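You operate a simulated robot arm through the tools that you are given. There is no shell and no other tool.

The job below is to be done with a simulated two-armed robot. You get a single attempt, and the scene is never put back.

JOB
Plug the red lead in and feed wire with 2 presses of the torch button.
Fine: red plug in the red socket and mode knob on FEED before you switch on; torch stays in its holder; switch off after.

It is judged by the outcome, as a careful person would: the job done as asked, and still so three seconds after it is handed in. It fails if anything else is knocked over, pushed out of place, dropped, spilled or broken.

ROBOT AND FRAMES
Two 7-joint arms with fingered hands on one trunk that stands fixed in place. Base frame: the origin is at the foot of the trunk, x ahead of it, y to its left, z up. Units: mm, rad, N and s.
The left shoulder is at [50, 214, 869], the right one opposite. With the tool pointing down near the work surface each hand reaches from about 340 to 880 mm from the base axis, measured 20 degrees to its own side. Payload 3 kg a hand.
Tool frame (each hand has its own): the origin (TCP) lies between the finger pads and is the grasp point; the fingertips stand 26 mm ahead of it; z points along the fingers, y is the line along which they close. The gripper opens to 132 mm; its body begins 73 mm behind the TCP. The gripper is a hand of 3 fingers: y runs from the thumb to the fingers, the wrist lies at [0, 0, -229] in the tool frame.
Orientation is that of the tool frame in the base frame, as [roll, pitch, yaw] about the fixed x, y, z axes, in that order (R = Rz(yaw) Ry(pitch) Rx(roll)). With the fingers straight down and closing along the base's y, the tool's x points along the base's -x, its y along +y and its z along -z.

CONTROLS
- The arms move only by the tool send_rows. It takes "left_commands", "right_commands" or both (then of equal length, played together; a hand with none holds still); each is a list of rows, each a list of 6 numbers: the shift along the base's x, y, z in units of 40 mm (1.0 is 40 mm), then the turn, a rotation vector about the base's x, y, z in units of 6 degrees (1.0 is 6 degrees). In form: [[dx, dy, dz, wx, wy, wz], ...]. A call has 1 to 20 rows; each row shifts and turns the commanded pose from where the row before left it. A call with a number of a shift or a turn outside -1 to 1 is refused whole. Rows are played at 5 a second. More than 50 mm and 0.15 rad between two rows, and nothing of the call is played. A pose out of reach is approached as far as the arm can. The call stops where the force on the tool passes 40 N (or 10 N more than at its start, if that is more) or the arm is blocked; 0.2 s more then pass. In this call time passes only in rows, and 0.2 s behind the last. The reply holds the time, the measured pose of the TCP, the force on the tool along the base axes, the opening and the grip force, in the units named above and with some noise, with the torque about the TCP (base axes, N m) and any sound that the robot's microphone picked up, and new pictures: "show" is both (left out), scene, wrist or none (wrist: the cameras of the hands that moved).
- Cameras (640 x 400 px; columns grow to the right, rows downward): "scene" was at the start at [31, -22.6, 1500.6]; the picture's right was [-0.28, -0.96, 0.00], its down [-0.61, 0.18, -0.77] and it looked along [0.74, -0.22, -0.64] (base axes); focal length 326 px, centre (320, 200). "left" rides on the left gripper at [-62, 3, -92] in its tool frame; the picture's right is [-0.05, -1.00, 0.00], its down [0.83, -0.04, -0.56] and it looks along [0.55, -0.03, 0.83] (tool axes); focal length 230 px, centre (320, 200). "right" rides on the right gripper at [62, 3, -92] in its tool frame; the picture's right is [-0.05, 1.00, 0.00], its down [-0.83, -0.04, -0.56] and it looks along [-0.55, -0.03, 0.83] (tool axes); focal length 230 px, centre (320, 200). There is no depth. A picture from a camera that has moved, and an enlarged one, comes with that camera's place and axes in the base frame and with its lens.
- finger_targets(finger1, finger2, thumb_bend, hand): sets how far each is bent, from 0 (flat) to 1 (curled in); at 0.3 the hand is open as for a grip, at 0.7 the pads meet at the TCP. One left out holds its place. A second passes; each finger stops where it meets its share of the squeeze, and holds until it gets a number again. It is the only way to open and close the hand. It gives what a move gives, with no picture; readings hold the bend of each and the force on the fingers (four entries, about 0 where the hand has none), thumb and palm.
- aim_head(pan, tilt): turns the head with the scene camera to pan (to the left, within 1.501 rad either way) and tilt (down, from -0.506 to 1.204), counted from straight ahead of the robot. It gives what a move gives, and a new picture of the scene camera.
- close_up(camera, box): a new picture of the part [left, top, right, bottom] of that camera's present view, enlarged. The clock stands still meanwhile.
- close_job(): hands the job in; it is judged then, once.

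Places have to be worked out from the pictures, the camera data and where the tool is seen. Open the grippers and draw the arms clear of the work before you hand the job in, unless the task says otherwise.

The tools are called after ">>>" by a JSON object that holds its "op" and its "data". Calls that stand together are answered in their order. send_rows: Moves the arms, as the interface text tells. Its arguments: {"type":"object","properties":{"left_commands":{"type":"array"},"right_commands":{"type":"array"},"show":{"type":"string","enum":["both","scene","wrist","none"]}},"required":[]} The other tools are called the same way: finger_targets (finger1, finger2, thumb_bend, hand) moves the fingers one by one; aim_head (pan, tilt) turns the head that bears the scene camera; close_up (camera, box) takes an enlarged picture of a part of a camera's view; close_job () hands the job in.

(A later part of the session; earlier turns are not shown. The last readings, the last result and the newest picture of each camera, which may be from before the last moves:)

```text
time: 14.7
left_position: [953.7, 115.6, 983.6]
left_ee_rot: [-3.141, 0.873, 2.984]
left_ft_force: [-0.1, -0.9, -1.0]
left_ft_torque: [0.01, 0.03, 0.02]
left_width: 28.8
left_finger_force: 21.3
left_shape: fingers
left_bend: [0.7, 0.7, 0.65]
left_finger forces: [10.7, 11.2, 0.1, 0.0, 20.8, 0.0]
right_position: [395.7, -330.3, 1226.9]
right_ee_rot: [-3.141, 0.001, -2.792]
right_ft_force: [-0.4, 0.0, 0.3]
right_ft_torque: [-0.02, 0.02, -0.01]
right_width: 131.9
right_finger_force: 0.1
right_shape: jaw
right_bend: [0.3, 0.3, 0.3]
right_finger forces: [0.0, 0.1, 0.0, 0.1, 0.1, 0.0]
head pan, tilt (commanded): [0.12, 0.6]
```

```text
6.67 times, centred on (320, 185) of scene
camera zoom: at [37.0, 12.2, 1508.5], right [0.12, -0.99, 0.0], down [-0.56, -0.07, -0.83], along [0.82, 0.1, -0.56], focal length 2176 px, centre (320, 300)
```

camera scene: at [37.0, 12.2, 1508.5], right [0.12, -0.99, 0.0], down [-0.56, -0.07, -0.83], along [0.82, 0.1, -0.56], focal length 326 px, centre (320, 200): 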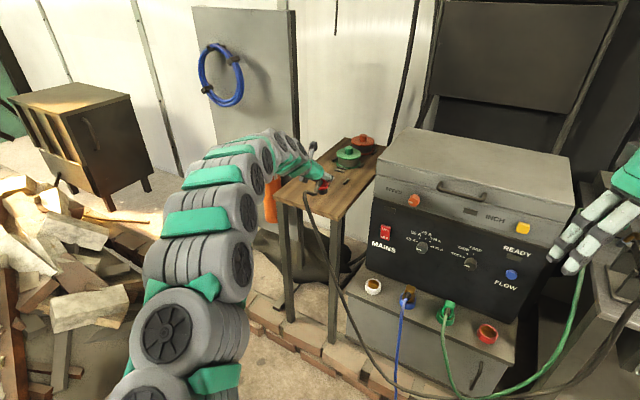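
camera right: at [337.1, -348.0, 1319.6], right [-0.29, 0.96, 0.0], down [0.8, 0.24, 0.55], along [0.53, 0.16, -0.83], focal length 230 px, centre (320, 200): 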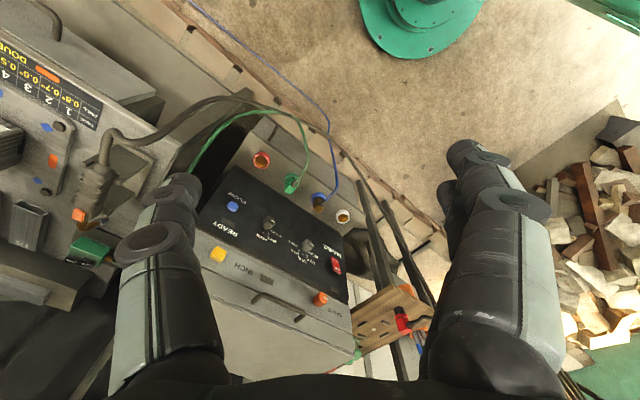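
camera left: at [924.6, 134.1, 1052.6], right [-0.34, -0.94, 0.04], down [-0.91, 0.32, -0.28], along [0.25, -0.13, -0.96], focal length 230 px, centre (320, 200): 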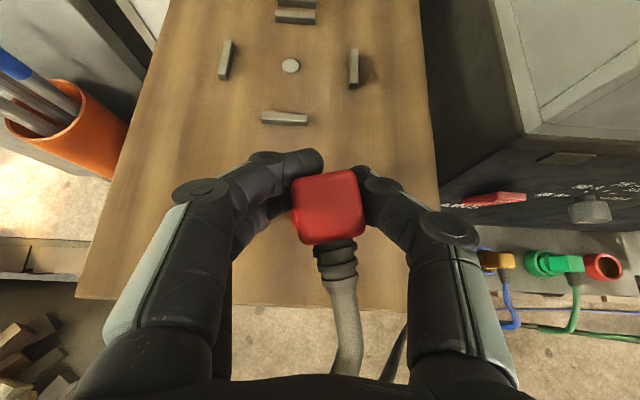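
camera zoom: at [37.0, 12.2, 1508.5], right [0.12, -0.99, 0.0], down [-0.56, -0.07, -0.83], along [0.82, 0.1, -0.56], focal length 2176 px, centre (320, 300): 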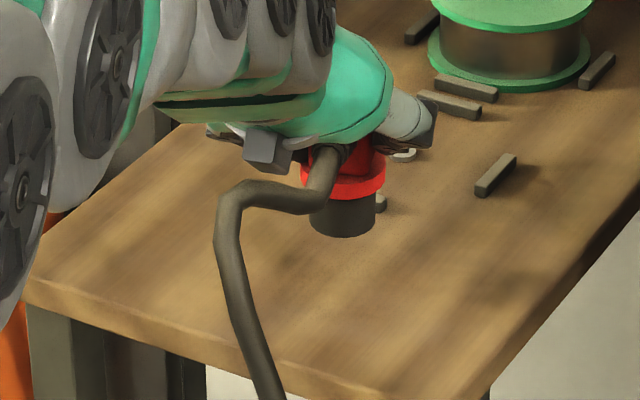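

The plug is firmly held and upright. I now carry it clear of the table, keeping about 100 mm in front of the panel, turning the hand back 13°, while the right arm withdraws to the right so its camera looks at the red socket.

>>> {"op": "send_rows", "data": {"left_commands": [[-0.588, -0.776, -0.084, 0, 0, -0.31], [-0.588, -0.776, -0.084, 0, 0, -0.31], [-0.588, -0.776, -0.084, 0, 0, -0.31], [-0.588, -0.776, -0.084, 0, 0, -0.31], [-0.588, -0.776, -0.084, 0, 0, -0.31], [-0.588, -0.776, -0.084, 0, 0, -0.31], [-0.588, -0.776, -0.084, 0, 0, -0.31]], "right_commands": [[-0.436, -0.914, 0, 0, 0, 0], [-0.436, -0.914, 0, 0, 0, 0], [-0.436, -0.914, 0, 0, 0, 0], [-0.436, -0.914, 0, 0, 0, 0], [-0.436, -0.914, 0, 0, 0, 0], [-0.436, -0.914, 0, 0, 0, 0], [-0.436, -0.914, 0, 0, 0, 0]], "show": "both"}}

```text
time: 16.3
left_position: [788.7, -102.5, 960.2]
left_ee_rot: [3.141, 0.873, 2.759]
left_ft_force: [1.0, 0.2, -1.8]
left_ft_torque: [-0.02, 0.03, 0.01]
left_width: 28.9
left_finger_force: 21.7
left_shape: fingers
left_bend: [0.7, 0.7, 0.65]
left_finger forces: [10.8, 11.2, 0.0, 0.0, 20.7, 0.0]
right_position: [276.7, -585.2, 1228.0]
right_ee_rot: [3.14, 0.0, -2.791]
right_ft_force: [-0.1, -0.2, 0.0]
right_ft_torque: [0.0, 0.0, 0.02]
right_width: 132.1
right_finger_force: 0.0
right_shape: jaw
right_bend: [0.3, 0.3, 0.3]
right_finger forces: [0.0, 0.0, 0.1, 0.1, 0.0, 0.0]
head pan, tilt (commanded): [0.12, 0.6]
camera scene: at [37.0, 12.2, 1508.5], right [0.12, -0.99, 0.0], down [-0.56, -0.07, -0.83], along [0.82, 0.1, -0.56], focal length 326 px, centre (320, 200)
camera right: at [217.6, -605.1, 1321.1], right [-0.29, 0.96, 0.0], down [0.79, 0.25, 0.56], along [0.53, 0.16, -0.83], focal length 230 px, centre (320, 200)
camera left: at [759.6, -88.1, 1066.4], right [-0.34, -0.94, 0.04], down [-0.91, 0.32, -0.28], along [0.25, -0.13, -0.96], focal length 230 px, centre (320, 200)
```

scene: 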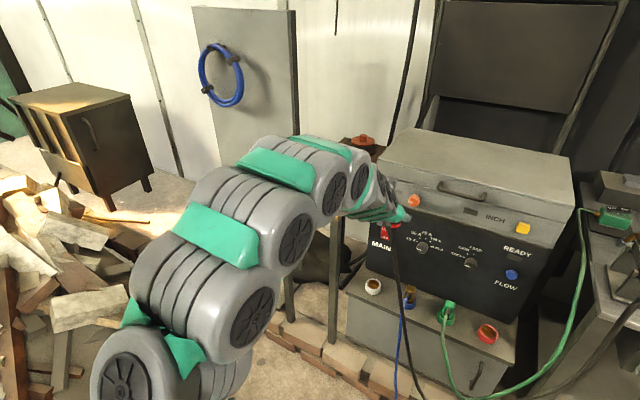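
right: 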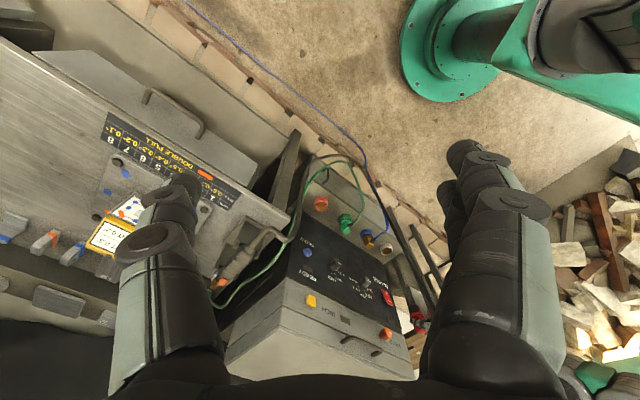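
left: 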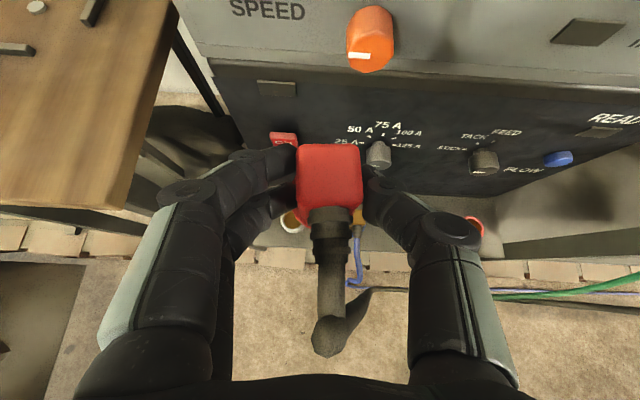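

The plug is across and steady. The right wrist camera sees the red socket near its centre, so I enlarge that and the scene view to fix the socket's place precisely.

>>> {"op": "close_up", "data": {"camera": "right", "box": [290, 170, 410, 270]}}

>>> {"op": "close_up", "data": {"camera": "scene", "box": [430, 280, 530, 360]}}

```text
4.00 times, centred on (350, 220) of right
camera zoom: at [217.6, -605.1, 1321.1], right [-0.29, 0.96, 0.0], down [0.79, 0.25, 0.56], along [0.53, 0.16, -0.83], focal length 920 px, centre (200, 120)
```

zoom: 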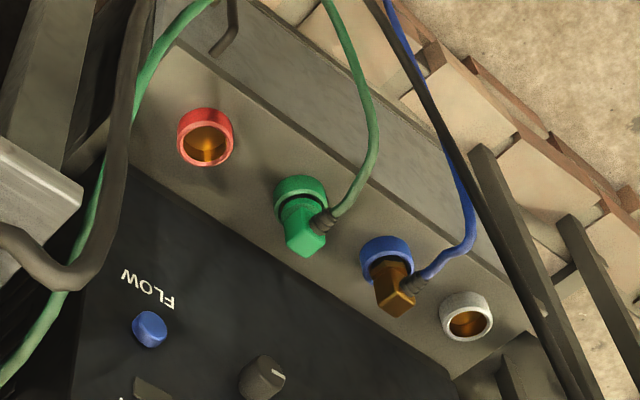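

```text
5.00 times, centred on (480, 320) of scene
camera zoom: at [37.0, 12.2, 1508.5], right [0.12, -0.99, 0.0], down [-0.56, -0.07, -0.83], along [0.82, 0.1, -0.56], focal length 1632 px, centre (-480, -400)
```

zoom: 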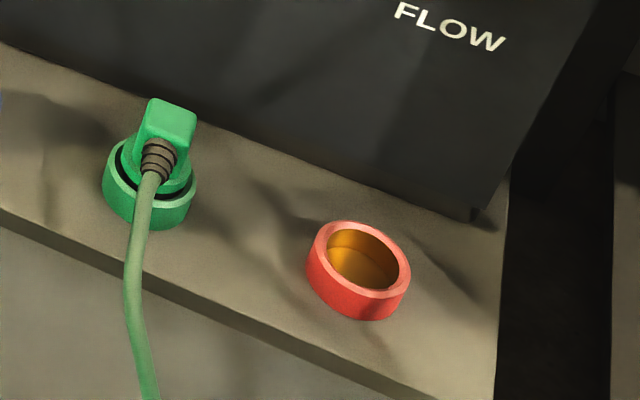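

The socket is a vertical-axis cup: rim centre about [719, -445.5, 569], bore about 48 mm, ledge about 549. I carry the plug over in front of it at TCP z = 800.

>>> {"op": "send_rows", "data": {"left_commands": [[-0.345, -0.897, -0.444, 0, 0, 0], [-0.345, -0.897, -0.444, 0, 0, 0], [-0.345, -0.897, -0.444, 0, 0, 0], [-0.345, -0.897, -0.444, 0, 0, 0], [-0.345, -0.897, -0.444, 0, 0, 0], [-0.345, -0.897, -0.444, 0, 0, 0], [-0.345, -0.897, -0.444, 0, 0, 0], [-0.345, -0.897, -0.444, 0, 0, 0], [-0.345, -0.897, -0.444, 0, 0, 0]], "show": "both"}}

>>> {"op": "aim_head", "data": {"pan": -0.45, "tilt": 0.78}}

>>> {"op": "close_up", "data": {"camera": "right", "box": [250, 130, 450, 260]}}

```text
time: 18.3
left_position: [665.5, -423.2, 798.9]
left_ee_rot: [-3.14, 0.874, 2.76]
left_ft_force: [0.6, 0.1, -1.3]
left_ft_torque: [-0.01, -0.03, 0.0]
left_width: 28.6
left_finger_force: 20.1
left_shape: fingers
left_bend: [0.71, 0.7, 0.65]
left_finger forces: [10.4, 10.1, 0.0, 0.1, 19.8, 0.0]
right_position: [276.4, -584.9, 1226.8]
right_ee_rot: [-3.141, 0.0, -2.791]
right_ft_force: [-0.1, 0.2, 0.1]
right_ft_torque: [0.0, 0.01, -0.01]
right_width: 132.1
right_finger_force: 0.1
right_shape: jaw
right_bend: [0.3, 0.3, 0.3]
right_finger forces: [0.0, 0.0, 0.0, 0.1, 0.1, 0.0]
head pan, tilt (commanded): [0.12, 0.6]
camera scene: at [37.0, 12.3, 1508.5], right [0.12, -0.99, 0.0], down [-0.56, -0.07, -0.83], along [0.82, 0.1, -0.56], focal length 326 px, centre (320, 200)
camera left: at [636.4, -409.3, 905.8], right [-0.34, -0.94, 0.04], down [-0.91, 0.32, -0.28], along [0.25, -0.13, -0.96], focal length 230 px, centre (320, 200)
```

scene: 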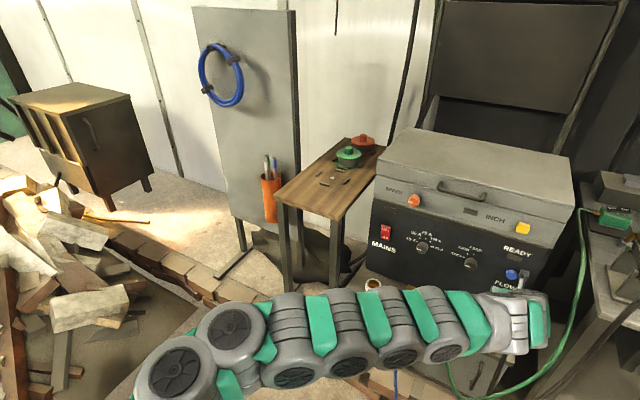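
left: 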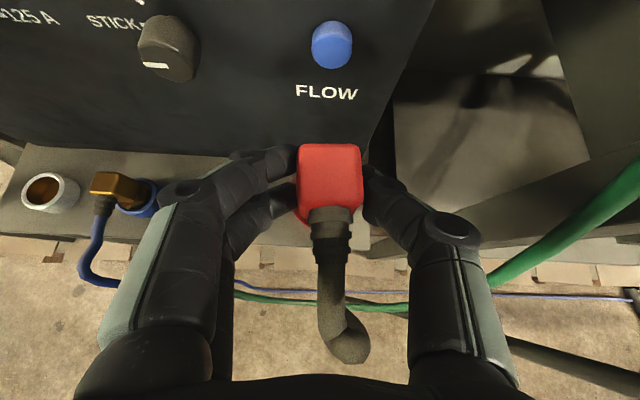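

```text
time: 19.3
left_position: [665.6, -423.6, 799.4]
left_ee_rot: [3.141, 0.875, 2.758]
left_ft_force: [0.4, 0.0, -0.3]
left_ft_torque: [0.02, 0.0, -0.02]
left_width: 28.8
left_finger_force: 20.1
left_shape: fingers
left_bend: [0.71, 0.7, 0.65]
left_finger forces: [10.4, 10.0, 0.0, 0.0, 20.0, 0.0]
right_position: [276.9, -585.6, 1227.7]
right_ee_rot: [-3.141, 0.001, -2.791]
right_ft_force: [-1.3, 0.3, 0.2]
right_ft_torque: [0.01, 0.0, -0.04]
right_width: 131.8
right_finger_force: 0.1
right_shape: jaw
right_bend: [0.3, 0.3, 0.3]
right_finger forces: [0.1, 0.1, 0.1, 0.0, 0.0, 0.0]
head pan, tilt (commanded): [-0.45, 0.78]
camera scene: at [22.7, -33.9, 1493.2], right [-0.43, -0.9, 0.0], down [-0.63, 0.31, -0.71], along [0.64, -0.31, -0.7], focal length 326 px, centre (320, 200)
```

scene: 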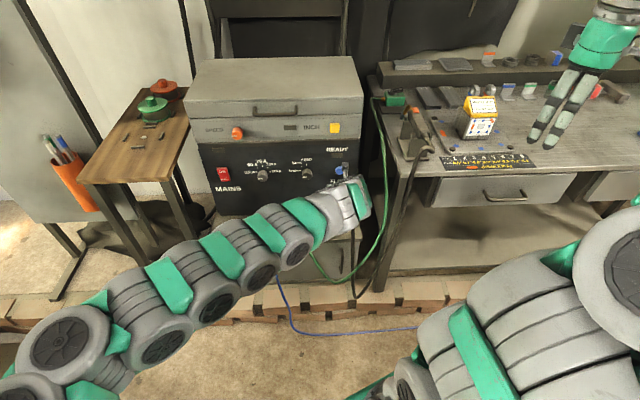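

```text
3.08 times, centred on (350, 195) of right
camera zoom: at [217.6, -604.9, 1321.1], right [-0.29, 0.96, 0.0], down [0.8, 0.24, 0.56], along [0.53, 0.16, -0.83], focal length 708 px, centre (228, 215)
```

zoom: 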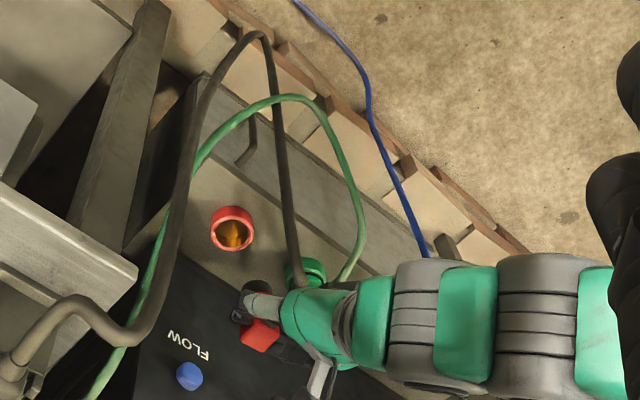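

The scene view of the socket is now blocked by the left arm, but the right camera sees plug and socket together. I bring the right camera closer while moving the plug over the socket axis (TCP target about [712, -439, 720]).

>>> {"op": "send_rows", "data": {"left_commands": [[0.2315, -0.0775, -0.397, 0, 0, 0], [0.2315, -0.0775, -0.397, 0, 0, 0], [0.2315, -0.0775, -0.397, 0, 0, 0], [0.2315, -0.0775, -0.397, 0, 0, 0], [0.2315, -0.0775, -0.397, 0, 0, 0]], "right_commands": [[0.615, -0.325, -0.885, 0, 0, 0.53], [0.615, -0.325, -0.885, 0, 0, 0.53], [0.615, -0.325, -0.885, 0, 0, 0.53], [0.615, -0.325, -0.885, 0, 0, 0.53], [0.615, -0.325, -0.885, 0, 0, 0.53]], "show": "both"}}

>>> {"op": "close_up", "data": {"camera": "right", "box": [240, 110, 420, 240]}}

>>> {"op": "close_up", "data": {"camera": "left", "box": [180, 100, 460, 290]}}

```text
time: 20.5
left_position: [711.1, -439.7, 719.1]
left_ee_rot: [3.139, 0.872, 2.757]
left_ft_force: [-0.2, -0.4, -1.7]
left_ft_torque: [0.02, 0.0, -0.02]
left_width: 28.8
left_finger_force: 20.1
left_shape: fingers
left_bend: [0.71, 0.71, 0.65]
left_finger forces: [10.2, 9.7, 0.0, 0.0, 19.5, 0.0]
right_position: [398.8, -652.2, 1049.6]
right_ee_rot: [3.141, 0.0, -2.513]
right_ft_force: [0.4, -0.4, -1.3]
right_ft_torque: [0.08, 0.02, -0.01]
right_width: 131.8
right_finger_force: 0.2
right_shape: jaw
right_bend: [0.3, 0.3, 0.3]
right_finger forces: [0.0, 0.0, 0.0, 0.0, 0.0, 0.1]
head pan, tilt (commanded): [-0.45, 0.78]
camera scene: at [22.7, -34.0, 1493.2], right [-0.44, -0.9, 0.0], down [-0.63, 0.31, -0.71], along [0.64, -0.31, -0.7], focal length 326 px, centre (320, 200)
camera right: at [347.4, -685.9, 1143.1], right [-0.54, 0.84, 0.0], down [0.7, 0.45, 0.56], along [0.47, 0.3, -0.83], focal length 230 px, centre (320, 200)
camera left: at [682.0, -425.5, 826.1], right [-0.34, -0.94, 0.04], down [-0.91, 0.32, -0.28], along [0.25, -0.13, -0.96], focal length 230 px, centre (320, 200)
```

scene: 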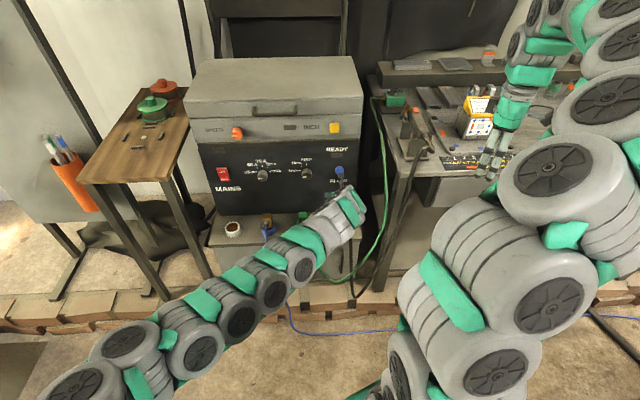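
right: 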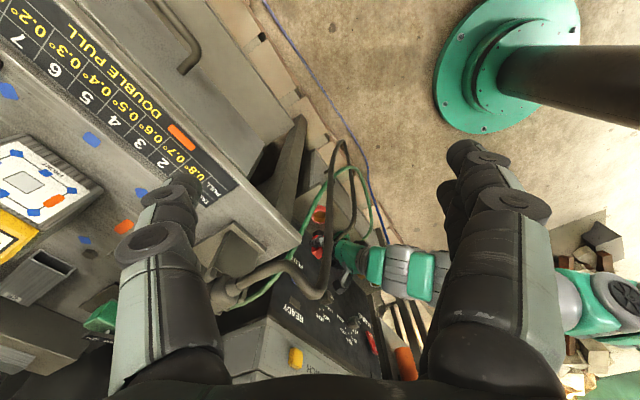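
left: 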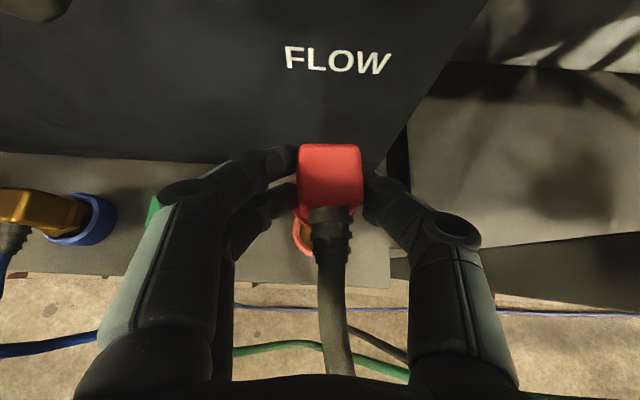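

```text
3.08 times, centred on (330, 175) of right
camera zoom: at [347.4, -685.9, 1143.1], right [-0.54, 0.84, 0.0], down [0.7, 0.45, 0.56], along [0.47, 0.3, -0.83], focal length 708 px, centre (289, 277)
```

zoom: 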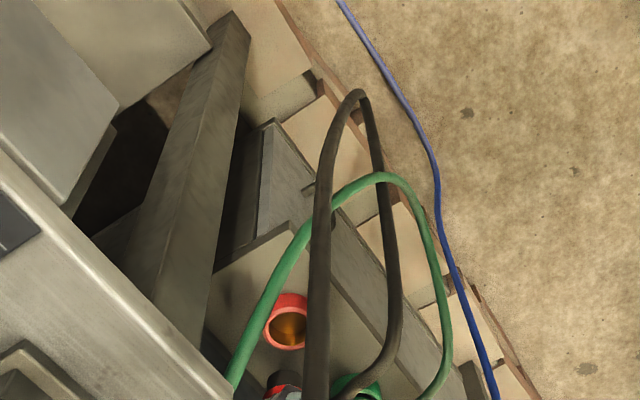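

```text
2.11 times, centred on (320, 195) of left
camera zoom: at [682.0, -425.5, 826.1], right [-0.34, -0.94, 0.04], down [-0.91, 0.32, -0.28], along [0.25, -0.13, -0.96], focal length 484 px, centre (320, 210)
```

zoom: 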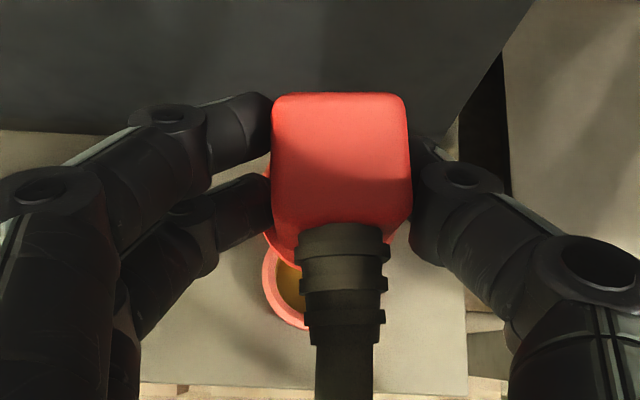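

The wrist view shows the red ring just under the plug; both estimates put it within a few mm of the plug axis. I'll check with the right camera lower in its picture, where the plug and hand are.

>>> {"op": "close_up", "data": {"camera": "right", "box": [280, 180, 380, 260]}}

>>> {"op": "close_up", "data": {"camera": "scene", "box": [290, 150, 390, 300]}}

```text
5.00 times, centred on (330, 220) of right
camera zoom: at [347.4, -685.9, 1143.1], right [-0.54, 0.84, 0.0], down [0.7, 0.45, 0.56], along [0.47, 0.3, -0.83], focal length 1150 px, centre (270, 100)
```

zoom: 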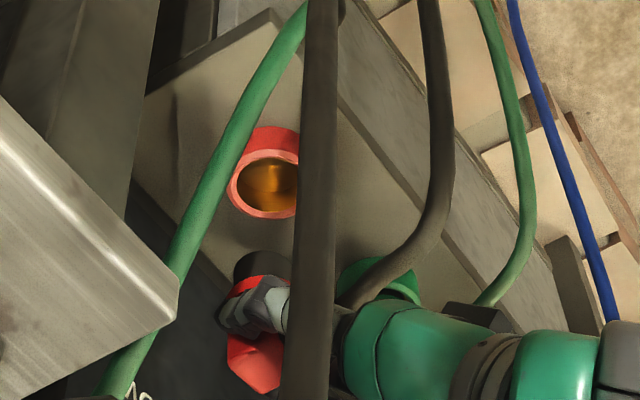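

```text
2.67 times, centred on (340, 225) of scene
camera zoom: at [22.7, -34.0, 1493.2], right [-0.44, -0.9, 0.0], down [-0.63, 0.31, -0.71], along [0.64, -0.31, -0.7], focal length 870 px, centre (267, 133)
```

zoom: 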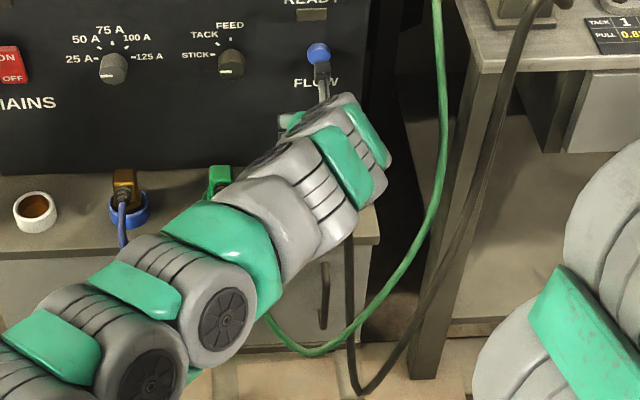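

From the right camera, base and ring line up to within a few mm, with the socket slightly nearer the robot than the plug axis. I shift about 3 mm back and descend 80 mm so the base hovers just above the rim, then re-check.

>>> {"op": "send_rows", "data": {"left_commands": [[-0.03, 0.025, -0.6, 0, 0, 0], [-0.03, 0.025, -0.6, 0, 0, 0], [0, 0, -0.5, 0, 0, 0], [0, 0, -0.3, 0, 0, 0]], "show": "none"}}

>>> {"op": "close_up", "data": {"camera": "right", "box": [280, 180, 380, 260]}}

>>> {"op": "close_up", "data": {"camera": "left", "box": [180, 100, 460, 290]}}

```text
time: 21.5
left_position: [708.2, -439.7, 642.0]
left_ee_rot: [3.14, 0.874, 2.759]
left_ft_force: [-1.5, 2.4, 4.6]
left_ft_torque: [0.05, -0.04, 0.03]
left_width: 28.6
left_finger_force: 21.8
left_shape: fingers
left_bend: [0.71, 0.71, 0.65]
left_finger forces: [10.5, 11.4, 0.0, 0.0, 20.2, 0.0]
right_position: [399.7, -652.0, 1050.4]
right_ee_rot: [-3.141, 0.001, -2.513]
right_ft_force: [0.1, -0.8, 0.3]
right_ft_torque: [-0.03, 0.02, -0.01]
right_width: 131.9
right_finger_force: 0.0
right_shape: jaw
right_bend: [0.3, 0.3, 0.3]
right_finger forces: [0.0, 0.0, 0.0, 0.0, 0.0, 0.0]
head pan, tilt (commanded): [-0.45, 0.78]
```

```text
5.00 times, centred on (330, 220) of right
camera zoom: at [347.1, -685.4, 1143.4], right [-0.54, 0.84, 0.0], down [0.7, 0.45, 0.56], along [0.47, 0.3, -0.83], focal length 1150 px, centre (270, 100)
```

zoom: 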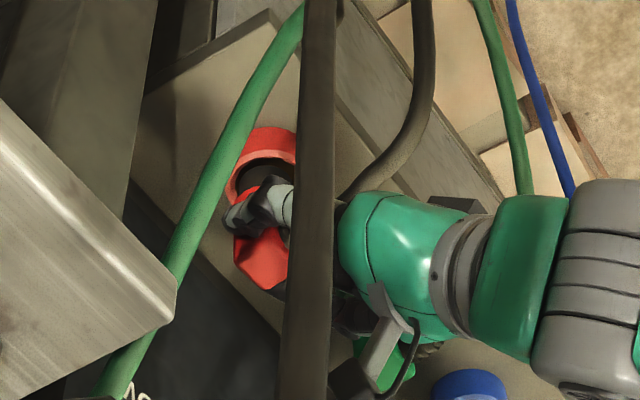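

```text
2.11 times, centred on (320, 195) of left
camera zoom: at [679.8, -424.4, 748.5], right [-0.34, -0.94, 0.04], down [-0.91, 0.32, -0.28], along [0.25, -0.13, -0.96], focal length 484 px, centre (320, 210)
```

zoom: 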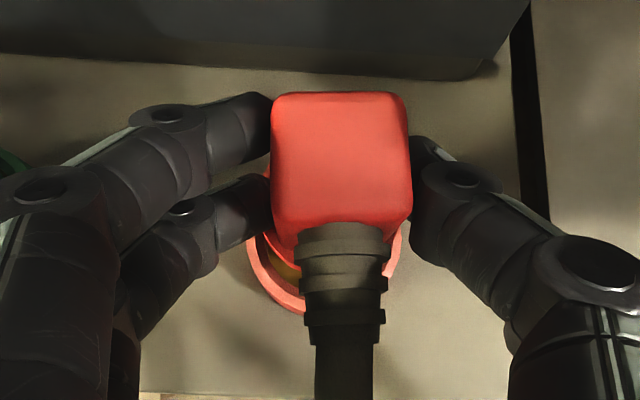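

A light contact (4.6 N up, with a push back and left) suggests the base is touching the far-right of the rim. I lift 4 mm, shift about 2.5 mm back-left, and come down again slowly.

>>> {"op": "send_rows", "data": {"left_commands": [[0, 0, 0.1, 0, 0, 0], [-0.035, 0.053, 0, 0, 0, 0], [0, 0, -0.1, 0, 0, 0], [0, 0, -0.1, 0, 0, 0]], "show": "none"}}

>>> {"op": "close_up", "data": {"camera": "right", "box": [300, 190, 360, 240]}}

>>> {"op": "close_up", "data": {"camera": "left", "box": [250, 130, 410, 270]}}

```text
time: 22.5
left_position: [707.4, -437.4, 636.2]
left_ee_rot: [3.141, 0.873, 2.756]
left_ft_force: [-0.9, 0.3, -0.9]
left_ft_torque: [-0.04, 0.01, 0.01]
left_width: 28.6
left_finger_force: 20.3
left_shape: fingers
left_bend: [0.71, 0.71, 0.65]
left_finger forces: [10.1, 10.1, 0.1, 0.1, 20.5, 0.0]
right_position: [398.0, -651.3, 1050.1]
right_ee_rot: [3.141, -0.002, -2.513]
right_ft_force: [-0.1, 0.1, -0.3]
right_ft_torque: [-0.01, 0.01, 0.01]
right_width: 132.2
right_finger_force: 0.0
right_shape: jaw
right_bend: [0.3, 0.3, 0.3]
right_finger forces: [0.0, 0.0, 0.0, 0.1, 0.0, 0.1]
head pan, tilt (commanded): [-0.45, 0.78]
```

```text
8.00 times, centred on (330, 215) of right
camera zoom: at [347.0, -685.5, 1143.4], right [-0.54, 0.84, 0.0], down [0.7, 0.45, 0.56], along [0.47, 0.3, -0.83], focal length 1841 px, centre (240, 80)
```

zoom: 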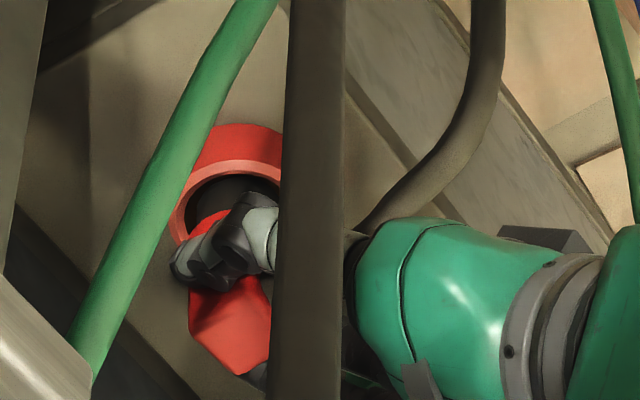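

```text
2.86 times, centred on (330, 200) of left
camera zoom: at [679.1, -422.4, 743.4], right [-0.34, -0.94, 0.04], down [-0.91, 0.32, -0.28], along [0.25, -0.13, -0.96], focal length 657 px, centre (291, 200)
```

zoom: 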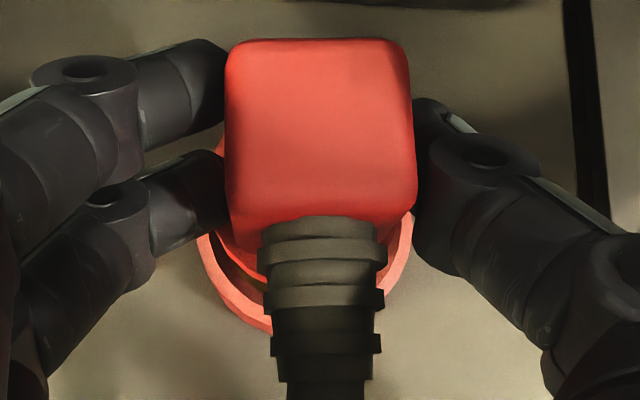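

No contact now at z 636 and the base is visibly inside the ring. I continue down in small steps.

>>> {"op": "send_rows", "data": {"left_commands": [[0, 0, -0.1, 0, 0, 0], [0, 0, -0.1, 0, 0, 0], [0, 0, -0.1, 0, 0, 0], [0, 0, -0.1, 0, 0, 0]], "show": "none"}}

>>> {"op": "close_up", "data": {"camera": "right", "box": [300, 190, 360, 240]}}

>>> {"op": "close_up", "data": {"camera": "left", "box": [250, 130, 410, 270]}}

```text
time: 23.5
left_position: [707.6, -438.9, 621.7]
left_ee_rot: [-3.139, 0.876, 2.758]
left_ft_force: [0.9, 0.1, 11.5]
left_ft_torque: [0.04, -0.11, -0.02]
left_width: 28.7
left_finger_force: 22.0
left_shape: fingers
left_bend: [0.71, 0.71, 0.65]
left_finger forces: [10.1, 13.1, 0.0, 0.0, 20.6, 0.0]
right_position: [398.2, -650.7, 1050.5]
right_ee_rot: [3.141, -0.002, -2.512]
right_ft_force: [0.3, 0.7, 0.6]
right_ft_torque: [0.0, -0.01, 0.01]
right_width: 132.2
right_finger_force: 0.1
right_shape: jaw
right_bend: [0.3, 0.3, 0.3]
right_finger forces: [0.1, 0.0, 0.1, 0.0, 0.1, 0.1]
head pan, tilt (commanded): [-0.45, 0.78]
```

```text
8.00 times, centred on (330, 215) of right
camera zoom: at [347.1, -685.4, 1143.4], right [-0.54, 0.84, 0.0], down [0.7, 0.45, 0.56], along [0.47, 0.3, -0.83], focal length 1841 px, centre (240, 80)
```

zoom: 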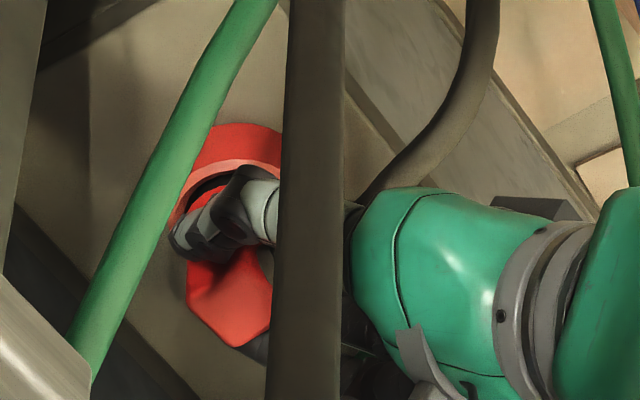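

```text
2.86 times, centred on (330, 200) of left
camera zoom: at [678.9, -423.1, 728.6], right [-0.34, -0.94, 0.04], down [-0.9, 0.32, -0.28], along [0.25, -0.13, -0.96], focal length 657 px, centre (291, 200)
```

zoom: 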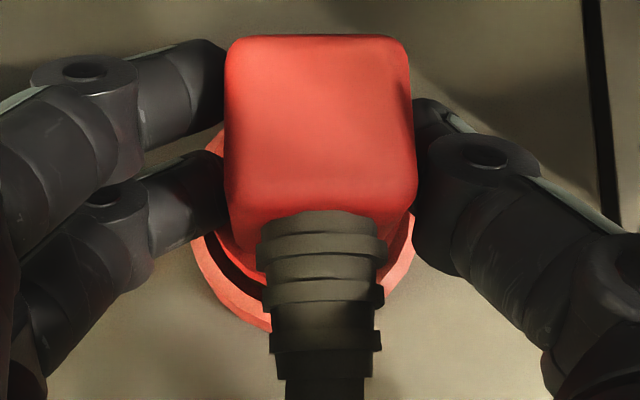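

Contact at z ≈ 621.7 with 11.5 N, aligned within about 1.5 mm; comparison with the seated green plug suggests roughly 10 mm still to go. I press further down in small steps.

>>> {"op": "send_rows", "data": {"left_commands": [[0, 0, -0.08, 0, 0, 0], [0, 0, -0.08, 0, 0, 0], [0, 0, -0.08, 0, 0, 0]], "show": "none"}}

>>> {"op": "close_up", "data": {"camera": "right", "box": [300, 190, 360, 240]}}

>>> {"op": "close_up", "data": {"camera": "left", "box": [250, 130, 410, 270]}}

```text
time: 24.0
left_position: [709.3, -440.4, 621.2]
left_ee_rot: [-3.139, 0.882, 2.754]
left_ft_force: [-3.1, 3.7, 9.9]
left_ft_torque: [0.1, 0.02, 0.05]
left_width: 28.6
left_finger_force: 24.2
left_shape: fingers
left_bend: [0.71, 0.72, 0.66]
left_finger forces: [11.4, 16.1, 0.0, 0.0, 20.1, 0.1]
right_position: [398.7, -651.5, 1050.2]
right_ee_rot: [-3.141, 0.0, -2.515]
right_ft_force: [-0.3, -0.5, -0.2]
right_ft_torque: [-0.02, 0.01, 0.0]
right_width: 131.8
right_finger_force: 0.1
right_shape: jaw
right_bend: [0.3, 0.3, 0.3]
right_finger forces: [0.0, 0.1, 0.0, 0.0, 0.1, 0.1]
head pan, tilt (commanded): [-0.45, 0.78]
stopped in row 2 (left hand): the force on the tool passed its limit at 43 N (the readings are from after the stop); the commanded pose is now the measured one
```

```text
8.00 times, centred on (330, 215) of right
camera zoom: at [346.9, -685.4, 1143.5], right [-0.54, 0.84, 0.0], down [0.7, 0.45, 0.56], along [0.47, 0.3, -0.83], focal length 1841 px, centre (240, 80)
```

zoom: 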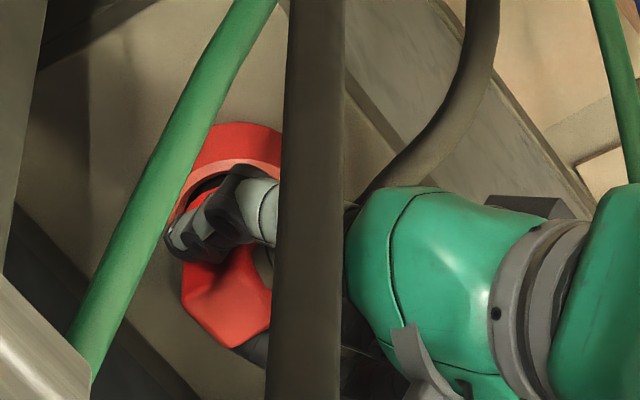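

```text
2.86 times, centred on (330, 200) of left
camera zoom: at [679.9, -424.1, 727.9], right [-0.35, -0.94, 0.04], down [-0.9, 0.32, -0.29], along [0.26, -0.14, -0.96], focal length 657 px, centre (291, 200)
```

zoom: 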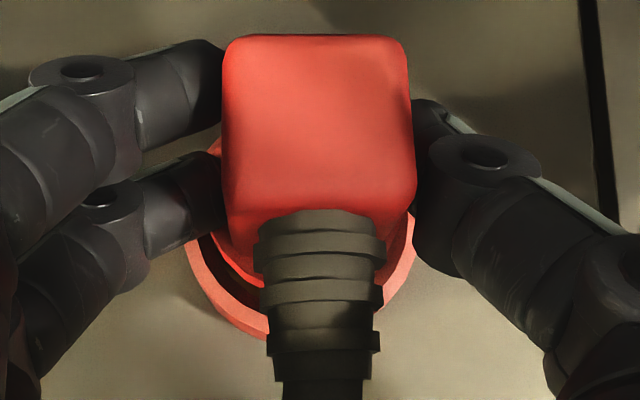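

The push met a hard stop (43 N) at z ≈ 621, with the flange about at rim level, so the plug looks bottomed. I release it gently and will then compare its height with the green plug's.

>>> {"op": "finger_targets", "data": {"hand": "left", "finger1": 0.5, "finger2": 0.5, "thumb_bend": 0.5}}

>>> {"op": "close_up", "data": {"camera": "left", "box": [180, 100, 460, 290]}}

>>> {"op": "close_up", "data": {"camera": "right", "box": [300, 190, 360, 240]}}

```text
time: 25.0
left_position: [708.5, -437.8, 619.2]
left_ee_rot: [-3.14, 0.881, 2.756]
left_ft_force: [0.6, 0.0, -0.7]
left_ft_torque: [-0.02, 0.02, -0.01]
left_width: 67.1
left_finger_force: 0.1
left_shape: fingers
left_bend: [0.5, 0.5, 0.5]
left_finger forces: [0.0, 0.0, 0.0, 0.0, 0.0, 0.0]
right_position: [399.0, -651.7, 1049.1]
right_ee_rot: [3.14, -0.001, -2.513]
right_ft_force: [0.6, 0.1, -0.4]
right_ft_torque: [0.0, 0.0, -0.01]
right_width: 131.9
right_finger_force: 0.1
right_shape: jaw
right_bend: [0.3, 0.3, 0.3]
right_finger forces: [0.1, 0.1, 0.0, 0.0, 0.0, 0.0]
head pan, tilt (commanded): [-0.45, 0.78]
```

```text
2.11 times, centred on (320, 195) of left
camera zoom: at [679.7, -423.5, 726.3], right [-0.35, -0.94, 0.04], down [-0.9, 0.32, -0.29], along [0.26, -0.14, -0.96], focal length 484 px, centre (320, 210)
```

zoom: 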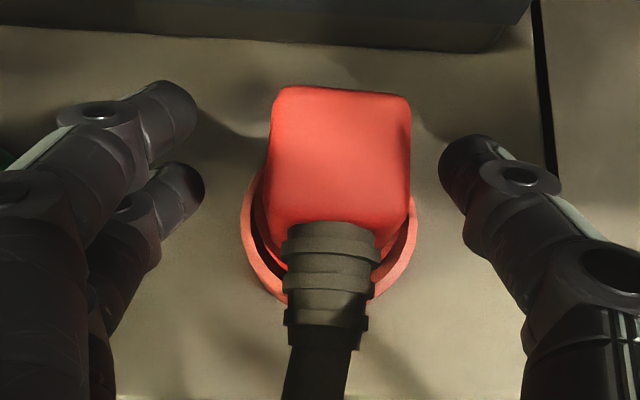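

```text
8.00 times, centred on (330, 215) of right
camera zoom: at [347.1, -685.4, 1143.3], right [-0.54, 0.84, 0.0], down [0.7, 0.45, 0.56], along [0.47, 0.3, -0.83], focal length 1841 px, centre (240, 80)
```

zoom: 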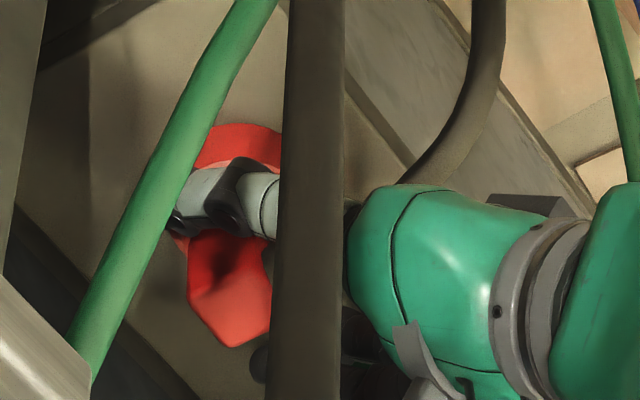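

The plug stands in the socket on its own and the hand is free of it. I back the left hand out along its finger axis, then lift away to the left.

>>> {"op": "send_rows", "data": {"left_commands": [[-0.35, 0.14, 0.32, 0, 0, 0], [-0.712, 0.285, 0.642, 0, 0, 0], [-0.712, 0.285, 0.642, 0, 0, 0], [-0.4, 0.285, 0.9, 0, 0, 0], [-0.2, 0.6, 0.8, 0, 0, 0], [-0.1, 0.8, 0.7, 0, 0, 0], [-0.1, 0.9, 0.5, 0, 0, 0], [-0.1, 0.9, 0.5, 0, 0, 0], [-0.1, 0.9, 0.5, 0, 0, 0], [-0.1, 0.9, 0.5, 0, 0, 0]], "show": "scene"}}

```text
time: 27.2
left_position: [641.5, -243.5, 869.8]
left_ee_rot: [-3.14, 0.881, 2.756]
left_ft_force: [0.2, 0.2, 0.7]
left_ft_torque: [0.0, 0.01, -0.01]
left_width: 67.4
left_finger_force: 0.0
left_shape: fingers
left_bend: [0.5, 0.5, 0.5]
left_finger forces: [0.0, 0.1, 0.0, 0.0, 0.0, 0.0]
left hand out of reach, approached as far as the arm can: row 3, 4, 5, 6
right_position: [398.9, -651.0, 1051.7]
right_ee_rot: [3.141, 0.0, -2.512]
right_ft_force: [0.1, -0.8, -0.2]
right_ft_torque: [0.01, -0.01, 0.03]
right_width: 131.9
right_finger_force: 0.0
right_shape: jaw
right_bend: [0.3, 0.3, 0.3]
right_finger forces: [0.0, 0.0, 0.0, 0.0, 0.0, 0.0]
head pan, tilt (commanded): [-0.45, 0.78]
camera scene: at [22.6, -33.8, 1493.2], right [-0.43, -0.9, 0.0], down [-0.63, 0.31, -0.71], along [0.64, -0.31, -0.7], focal length 326 px, centre (320, 200)
```

scene: 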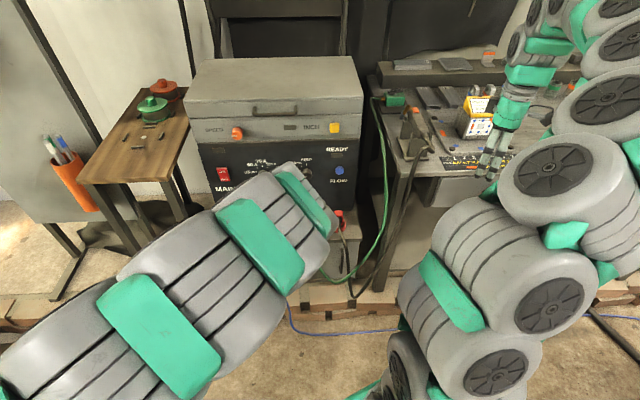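

The left hand came out cleanly. I move it farther left and back so the head camera can see both plugs.

>>> {"op": "send_rows", "data": {"left_commands": [[-0.2, 0.95, 0.2, 0, 0, 0], [-0.2, 0.95, 0.2, 0, 0, 0], [-0.2, 0.95, 0.2, 0, 0, 0], [-0.2, 0.95, 0.2, 0, 0, 0], [-0.2, 0.95, 0.2, 0, 0, 0], [-0.2, 0.95, 0.2, 0, 0, 0], [-0.2, 0.95, 0.2, 0, 0, 0], [-0.2, 0.95, 0.2, 0, 0, 0], [-0.2, 0.95, 0.2, 0, 0, 0], [-0.2, 0.95, 0.2, 0, 0, 0]], "show": "scene"}}

>>> {"op": "close_up", "data": {"camera": "scene", "box": [260, 180, 400, 290]}}

>>> {"op": "close_up", "data": {"camera": "right", "box": [280, 160, 400, 260]}}

```text
time: 29.4
left_position: [599.7, 81.8, 954.7]
left_ee_rot: [-3.141, 0.879, 2.753]
left_ft_force: [0.3, 0.6, 0.3]
left_ft_torque: [-0.02, 0.0, 0.01]
left_width: 67.1
left_finger_force: 0.1
left_shape: fingers
left_bend: [0.5, 0.5, 0.5]
left_finger forces: [0.0, 0.1, 0.1, 0.0, 0.0, 0.1]
left hand out of reach, approached as far as the arm can: row 7, 8, 9, 10
right_position: [398.5, -651.4, 1050.2]
right_ee_rot: [3.141, 0.001, -2.515]
right_ft_force: [0.0, 0.5, -0.7]
right_ft_torque: [-0.01, 0.01, 0.0]
right_width: 132.1
right_finger_force: 0.0
right_shape: jaw
right_bend: [0.3, 0.3, 0.3]
right_finger forces: [0.0, 0.0, 0.0, 0.0, 0.0, 0.0]
head pan, tilt (commanded): [-0.45, 0.78]
camera scene: at [22.6, -33.9, 1493.2], right [-0.44, -0.9, 0.0], down [-0.63, 0.31, -0.71], along [0.64, -0.31, -0.7], focal length 326 px, centre (320, 200)
```

scene: 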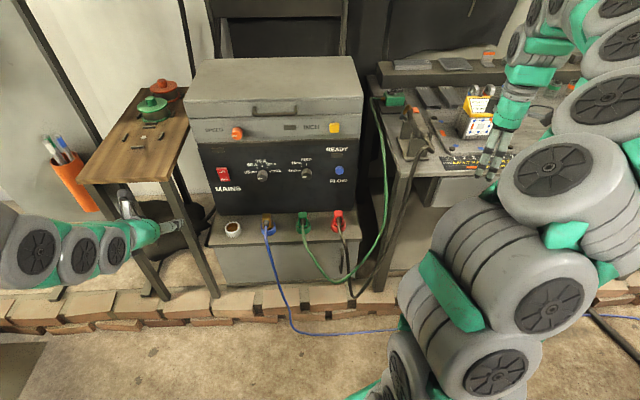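

```text
3.64 times, centred on (330, 235) of scene
camera zoom: at [22.6, -33.9, 1493.2], right [-0.44, -0.9, 0.0], down [-0.63, 0.31, -0.71], along [0.64, -0.31, -0.7], focal length 1187 px, centre (284, 73)
```

zoom: 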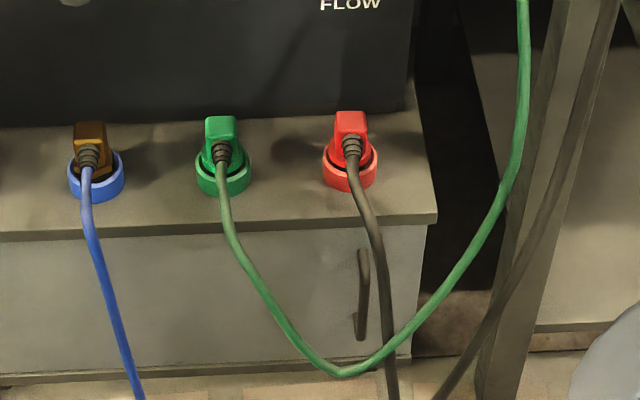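

```text
4.00 times, centred on (340, 210) of right
camera zoom: at [347.0, -685.5, 1143.4], right [-0.54, 0.84, 0.0], down [0.7, 0.45, 0.56], along [0.47, 0.3, -0.83], focal length 920 px, centre (240, 160)
```

zoom: 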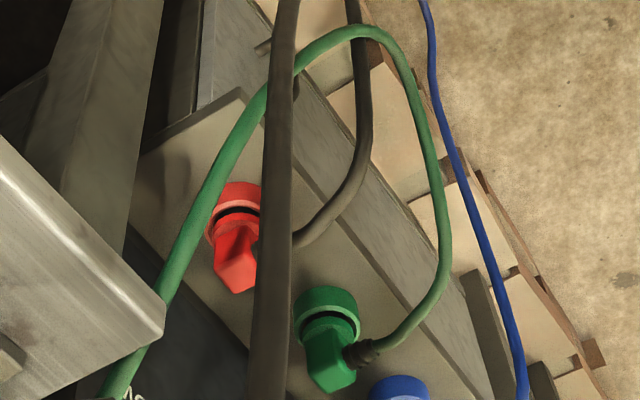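

The red plug now looks seated like its neighbours. I zoom in closely to compare it with the green one.

>>> {"op": "close_up", "data": {"camera": "scene", "box": [306, 205, 370, 245]}}

>>> {"op": "close_up", "data": {"camera": "scene", "box": [272, 205, 336, 245]}}

>>> {"op": "close_up", "data": {"camera": "right", "box": [320, 200, 380, 260]}}

```text
10.00 times, centred on (338, 225) of scene
camera zoom: at [22.6, -33.9, 1493.2], right [-0.44, -0.9, 0.0], down [-0.63, 0.31, -0.71], along [0.64, -0.31, -0.7], focal length 3264 px, centre (140, -50)
```

zoom: 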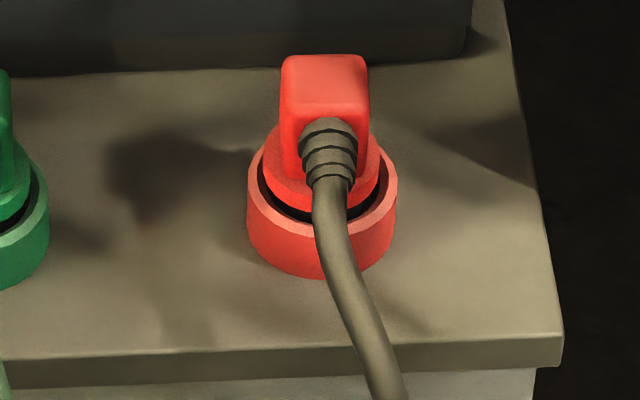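

```text
10.00 times, centred on (304, 225) of scene
camera zoom: at [22.6, -33.9, 1493.2], right [-0.44, -0.9, 0.0], down [-0.63, 0.31, -0.71], along [0.64, -0.31, -0.7], focal length 3264 px, centre (480, -50)
```

zoom: 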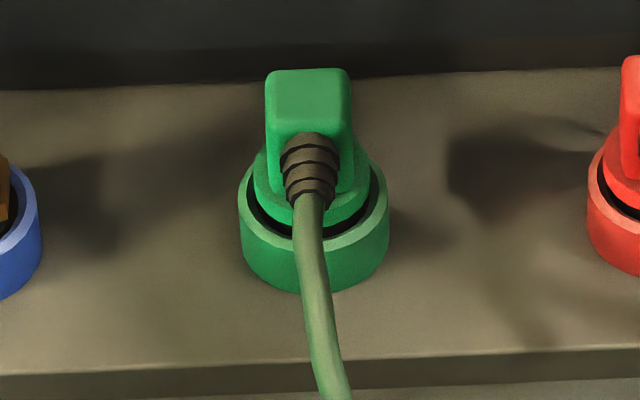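

```text
6.67 times, centred on (350, 230) of right
camera zoom: at [347.0, -685.5, 1143.4], right [-0.54, 0.84, 0.0], down [0.7, 0.45, 0.56], along [0.47, 0.3, -0.83], focal length 1534 px, centre (120, 0)
```

zoom: 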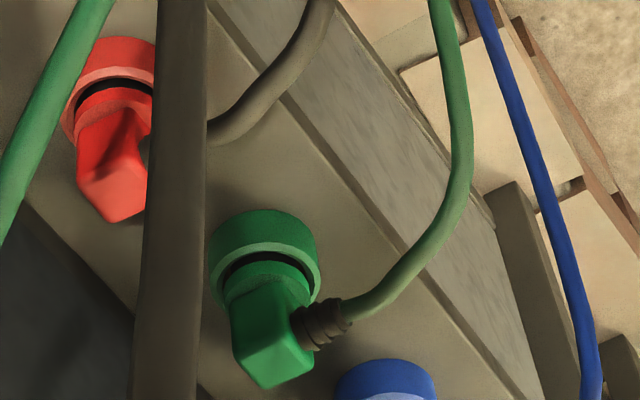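

Measured against its ring, the red plug's height matches the green plug's (about 223 vs 225 px), so it is fully in. Next I bring the left arm back to its start pose and turn the right hand toward the panel to work the mode knob.

>>> {"op": "send_rows", "data": {"left_commands": [[-0.41, -0.127, 0.776, 0.313, 0.78, 0], [-0.41, -0.127, 0.776, 0.313, 0.78, 0], [-0.41, -0.127, 0.776, 0.313, 0.78, 0], [-0.41, -0.127, 0.776, 0.313, 0.78, 0], [-0.41, -0.127, 0.776, 0.313, 0.78, 0], [-0.41, -0.127, 0.776, 0.313, 0.78, 0], [-0.41, -0.127, 0.776, 0.313, 0.78, 0], [-0.41, -0.127, 0.776, 0.313, 0.78, 0], [-0.41, -0.127, 0.776, 0.313, 0.78, 0], [-0.41, -0.127, 0.776, 0.313, 0.78, 0]], "right_commands": [[0.4, 0.8, -0.125, 0, 0, -0.967], [0.4, 0.8, -0.125, 0, 0, -0.967], [0.4, 0.8, -0.125, 0, 0, -0.967], [0.4, 0.8, -0.125, 0, 0, -0.967], [0.4, 0.8, -0.125, 0, 0, -0.967], [0.4, 0.8, -0.125, 0, 0, -0.967], [0.4, 0.8, -0.125, 0, 0, -0.967], [0.4, 0.8, -0.125, 0, 0, -0.967], [0.4, 0.8, -0.125, 0, 0, -0.967], [0.4, 0.8, -0.125, 0, 0, -0.967]], "show": "both"}}

```text
time: 31.6
left_position: [441.1, 34.0, 1266.3]
left_ee_rot: [-3.139, 0.003, 2.757]
left_ft_force: [-0.3, 0.0, -0.4]
left_ft_torque: [-0.04, 0.01, -0.02]
left_width: 67.6
left_finger_force: 0.1
left_shape: fingers
left_bend: [0.5, 0.5, 0.5]
left_finger forces: [0.1, 0.0, 0.1, 0.1, 0.0, 0.0]
right_position: [559.3, -330.6, 998.8]
right_ee_rot: [3.14, 0.0, 2.754]
right_ft_force: [0.3, 0.8, 0.2]
right_ft_torque: [0.04, 0.0, 0.03]
right_width: 131.8
right_finger_force: 0.0
right_shape: jaw
right_bend: [0.3, 0.3, 0.3]
right_finger forces: [0.0, 0.0, 0.1, 0.0, 0.1, 0.1]
head pan, tilt (commanded): [-0.45, 0.78]
camera scene: at [22.6, -33.9, 1493.2], right [-0.44, -0.9, 0.0], down [-0.63, 0.31, -0.71], along [0.64, -0.31, -0.7], focal length 326 px, centre (320, 200)
camera right: at [504.1, -304.3, 1092.2], right [0.42, 0.91, 0.0], down [0.75, -0.35, 0.56], along [0.5, -0.24, -0.83], focal length 230 px, centre (320, 200)
camera left: at [497.9, 13.8, 1358.6], right [-0.33, -0.95, 0.0], down [-0.79, 0.27, 0.55], along [-0.52, 0.18, -0.83], focal length 230 px, centre (320, 200)
```

scene: 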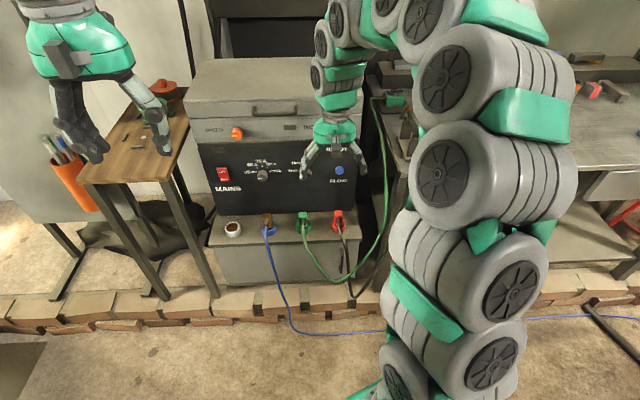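
right: 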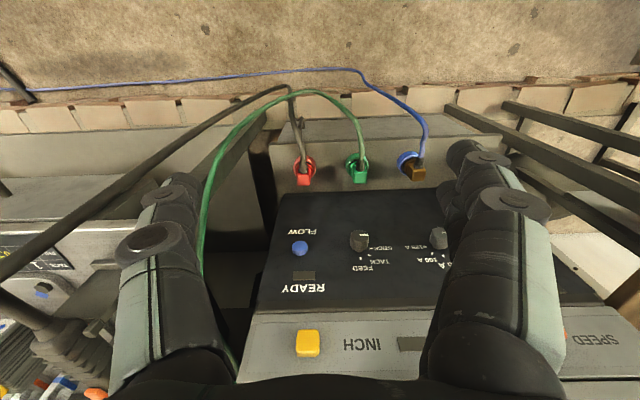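
left: 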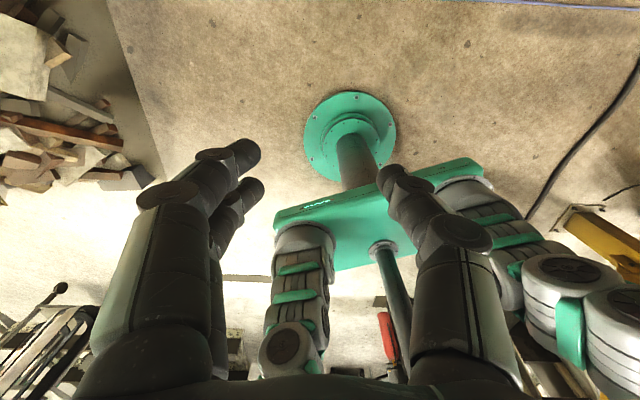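

The right wrist camera now looks right at the panel; I zoom in to fix the mode knob and its markings.

>>> {"op": "close_up", "data": {"camera": "right", "box": [270, 200, 470, 310]}}

>>> {"op": "close_up", "data": {"camera": "scene", "box": [200, 130, 380, 230]}}

```text
3.20 times, centred on (370, 255) of right
camera zoom: at [504.1, -304.3, 1092.2], right [0.42, 0.91, 0.0], down [0.75, -0.35, 0.56], along [0.5, -0.24, -0.83], focal length 736 px, centre (160, 24)
```

zoom: 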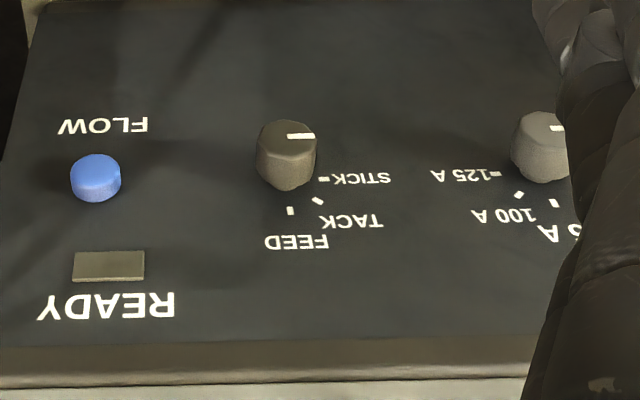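

```text
3.56 times, centred on (290, 180) of scene
camera zoom: at [22.6, -33.9, 1493.2], right [-0.44, -0.9, 0.0], down [-0.63, 0.31, -0.71], along [0.64, -0.31, -0.7], focal length 1160 px, centre (427, 271)
```

zoom: 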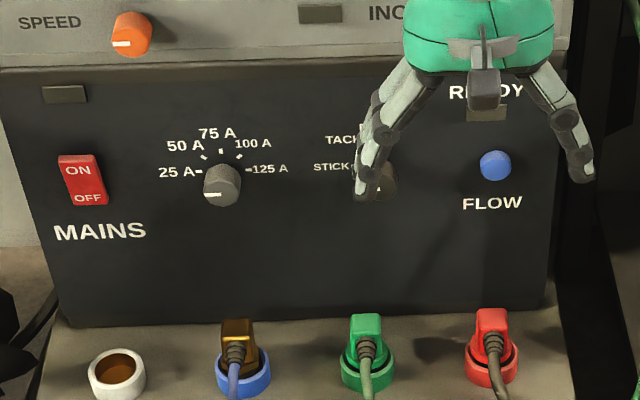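

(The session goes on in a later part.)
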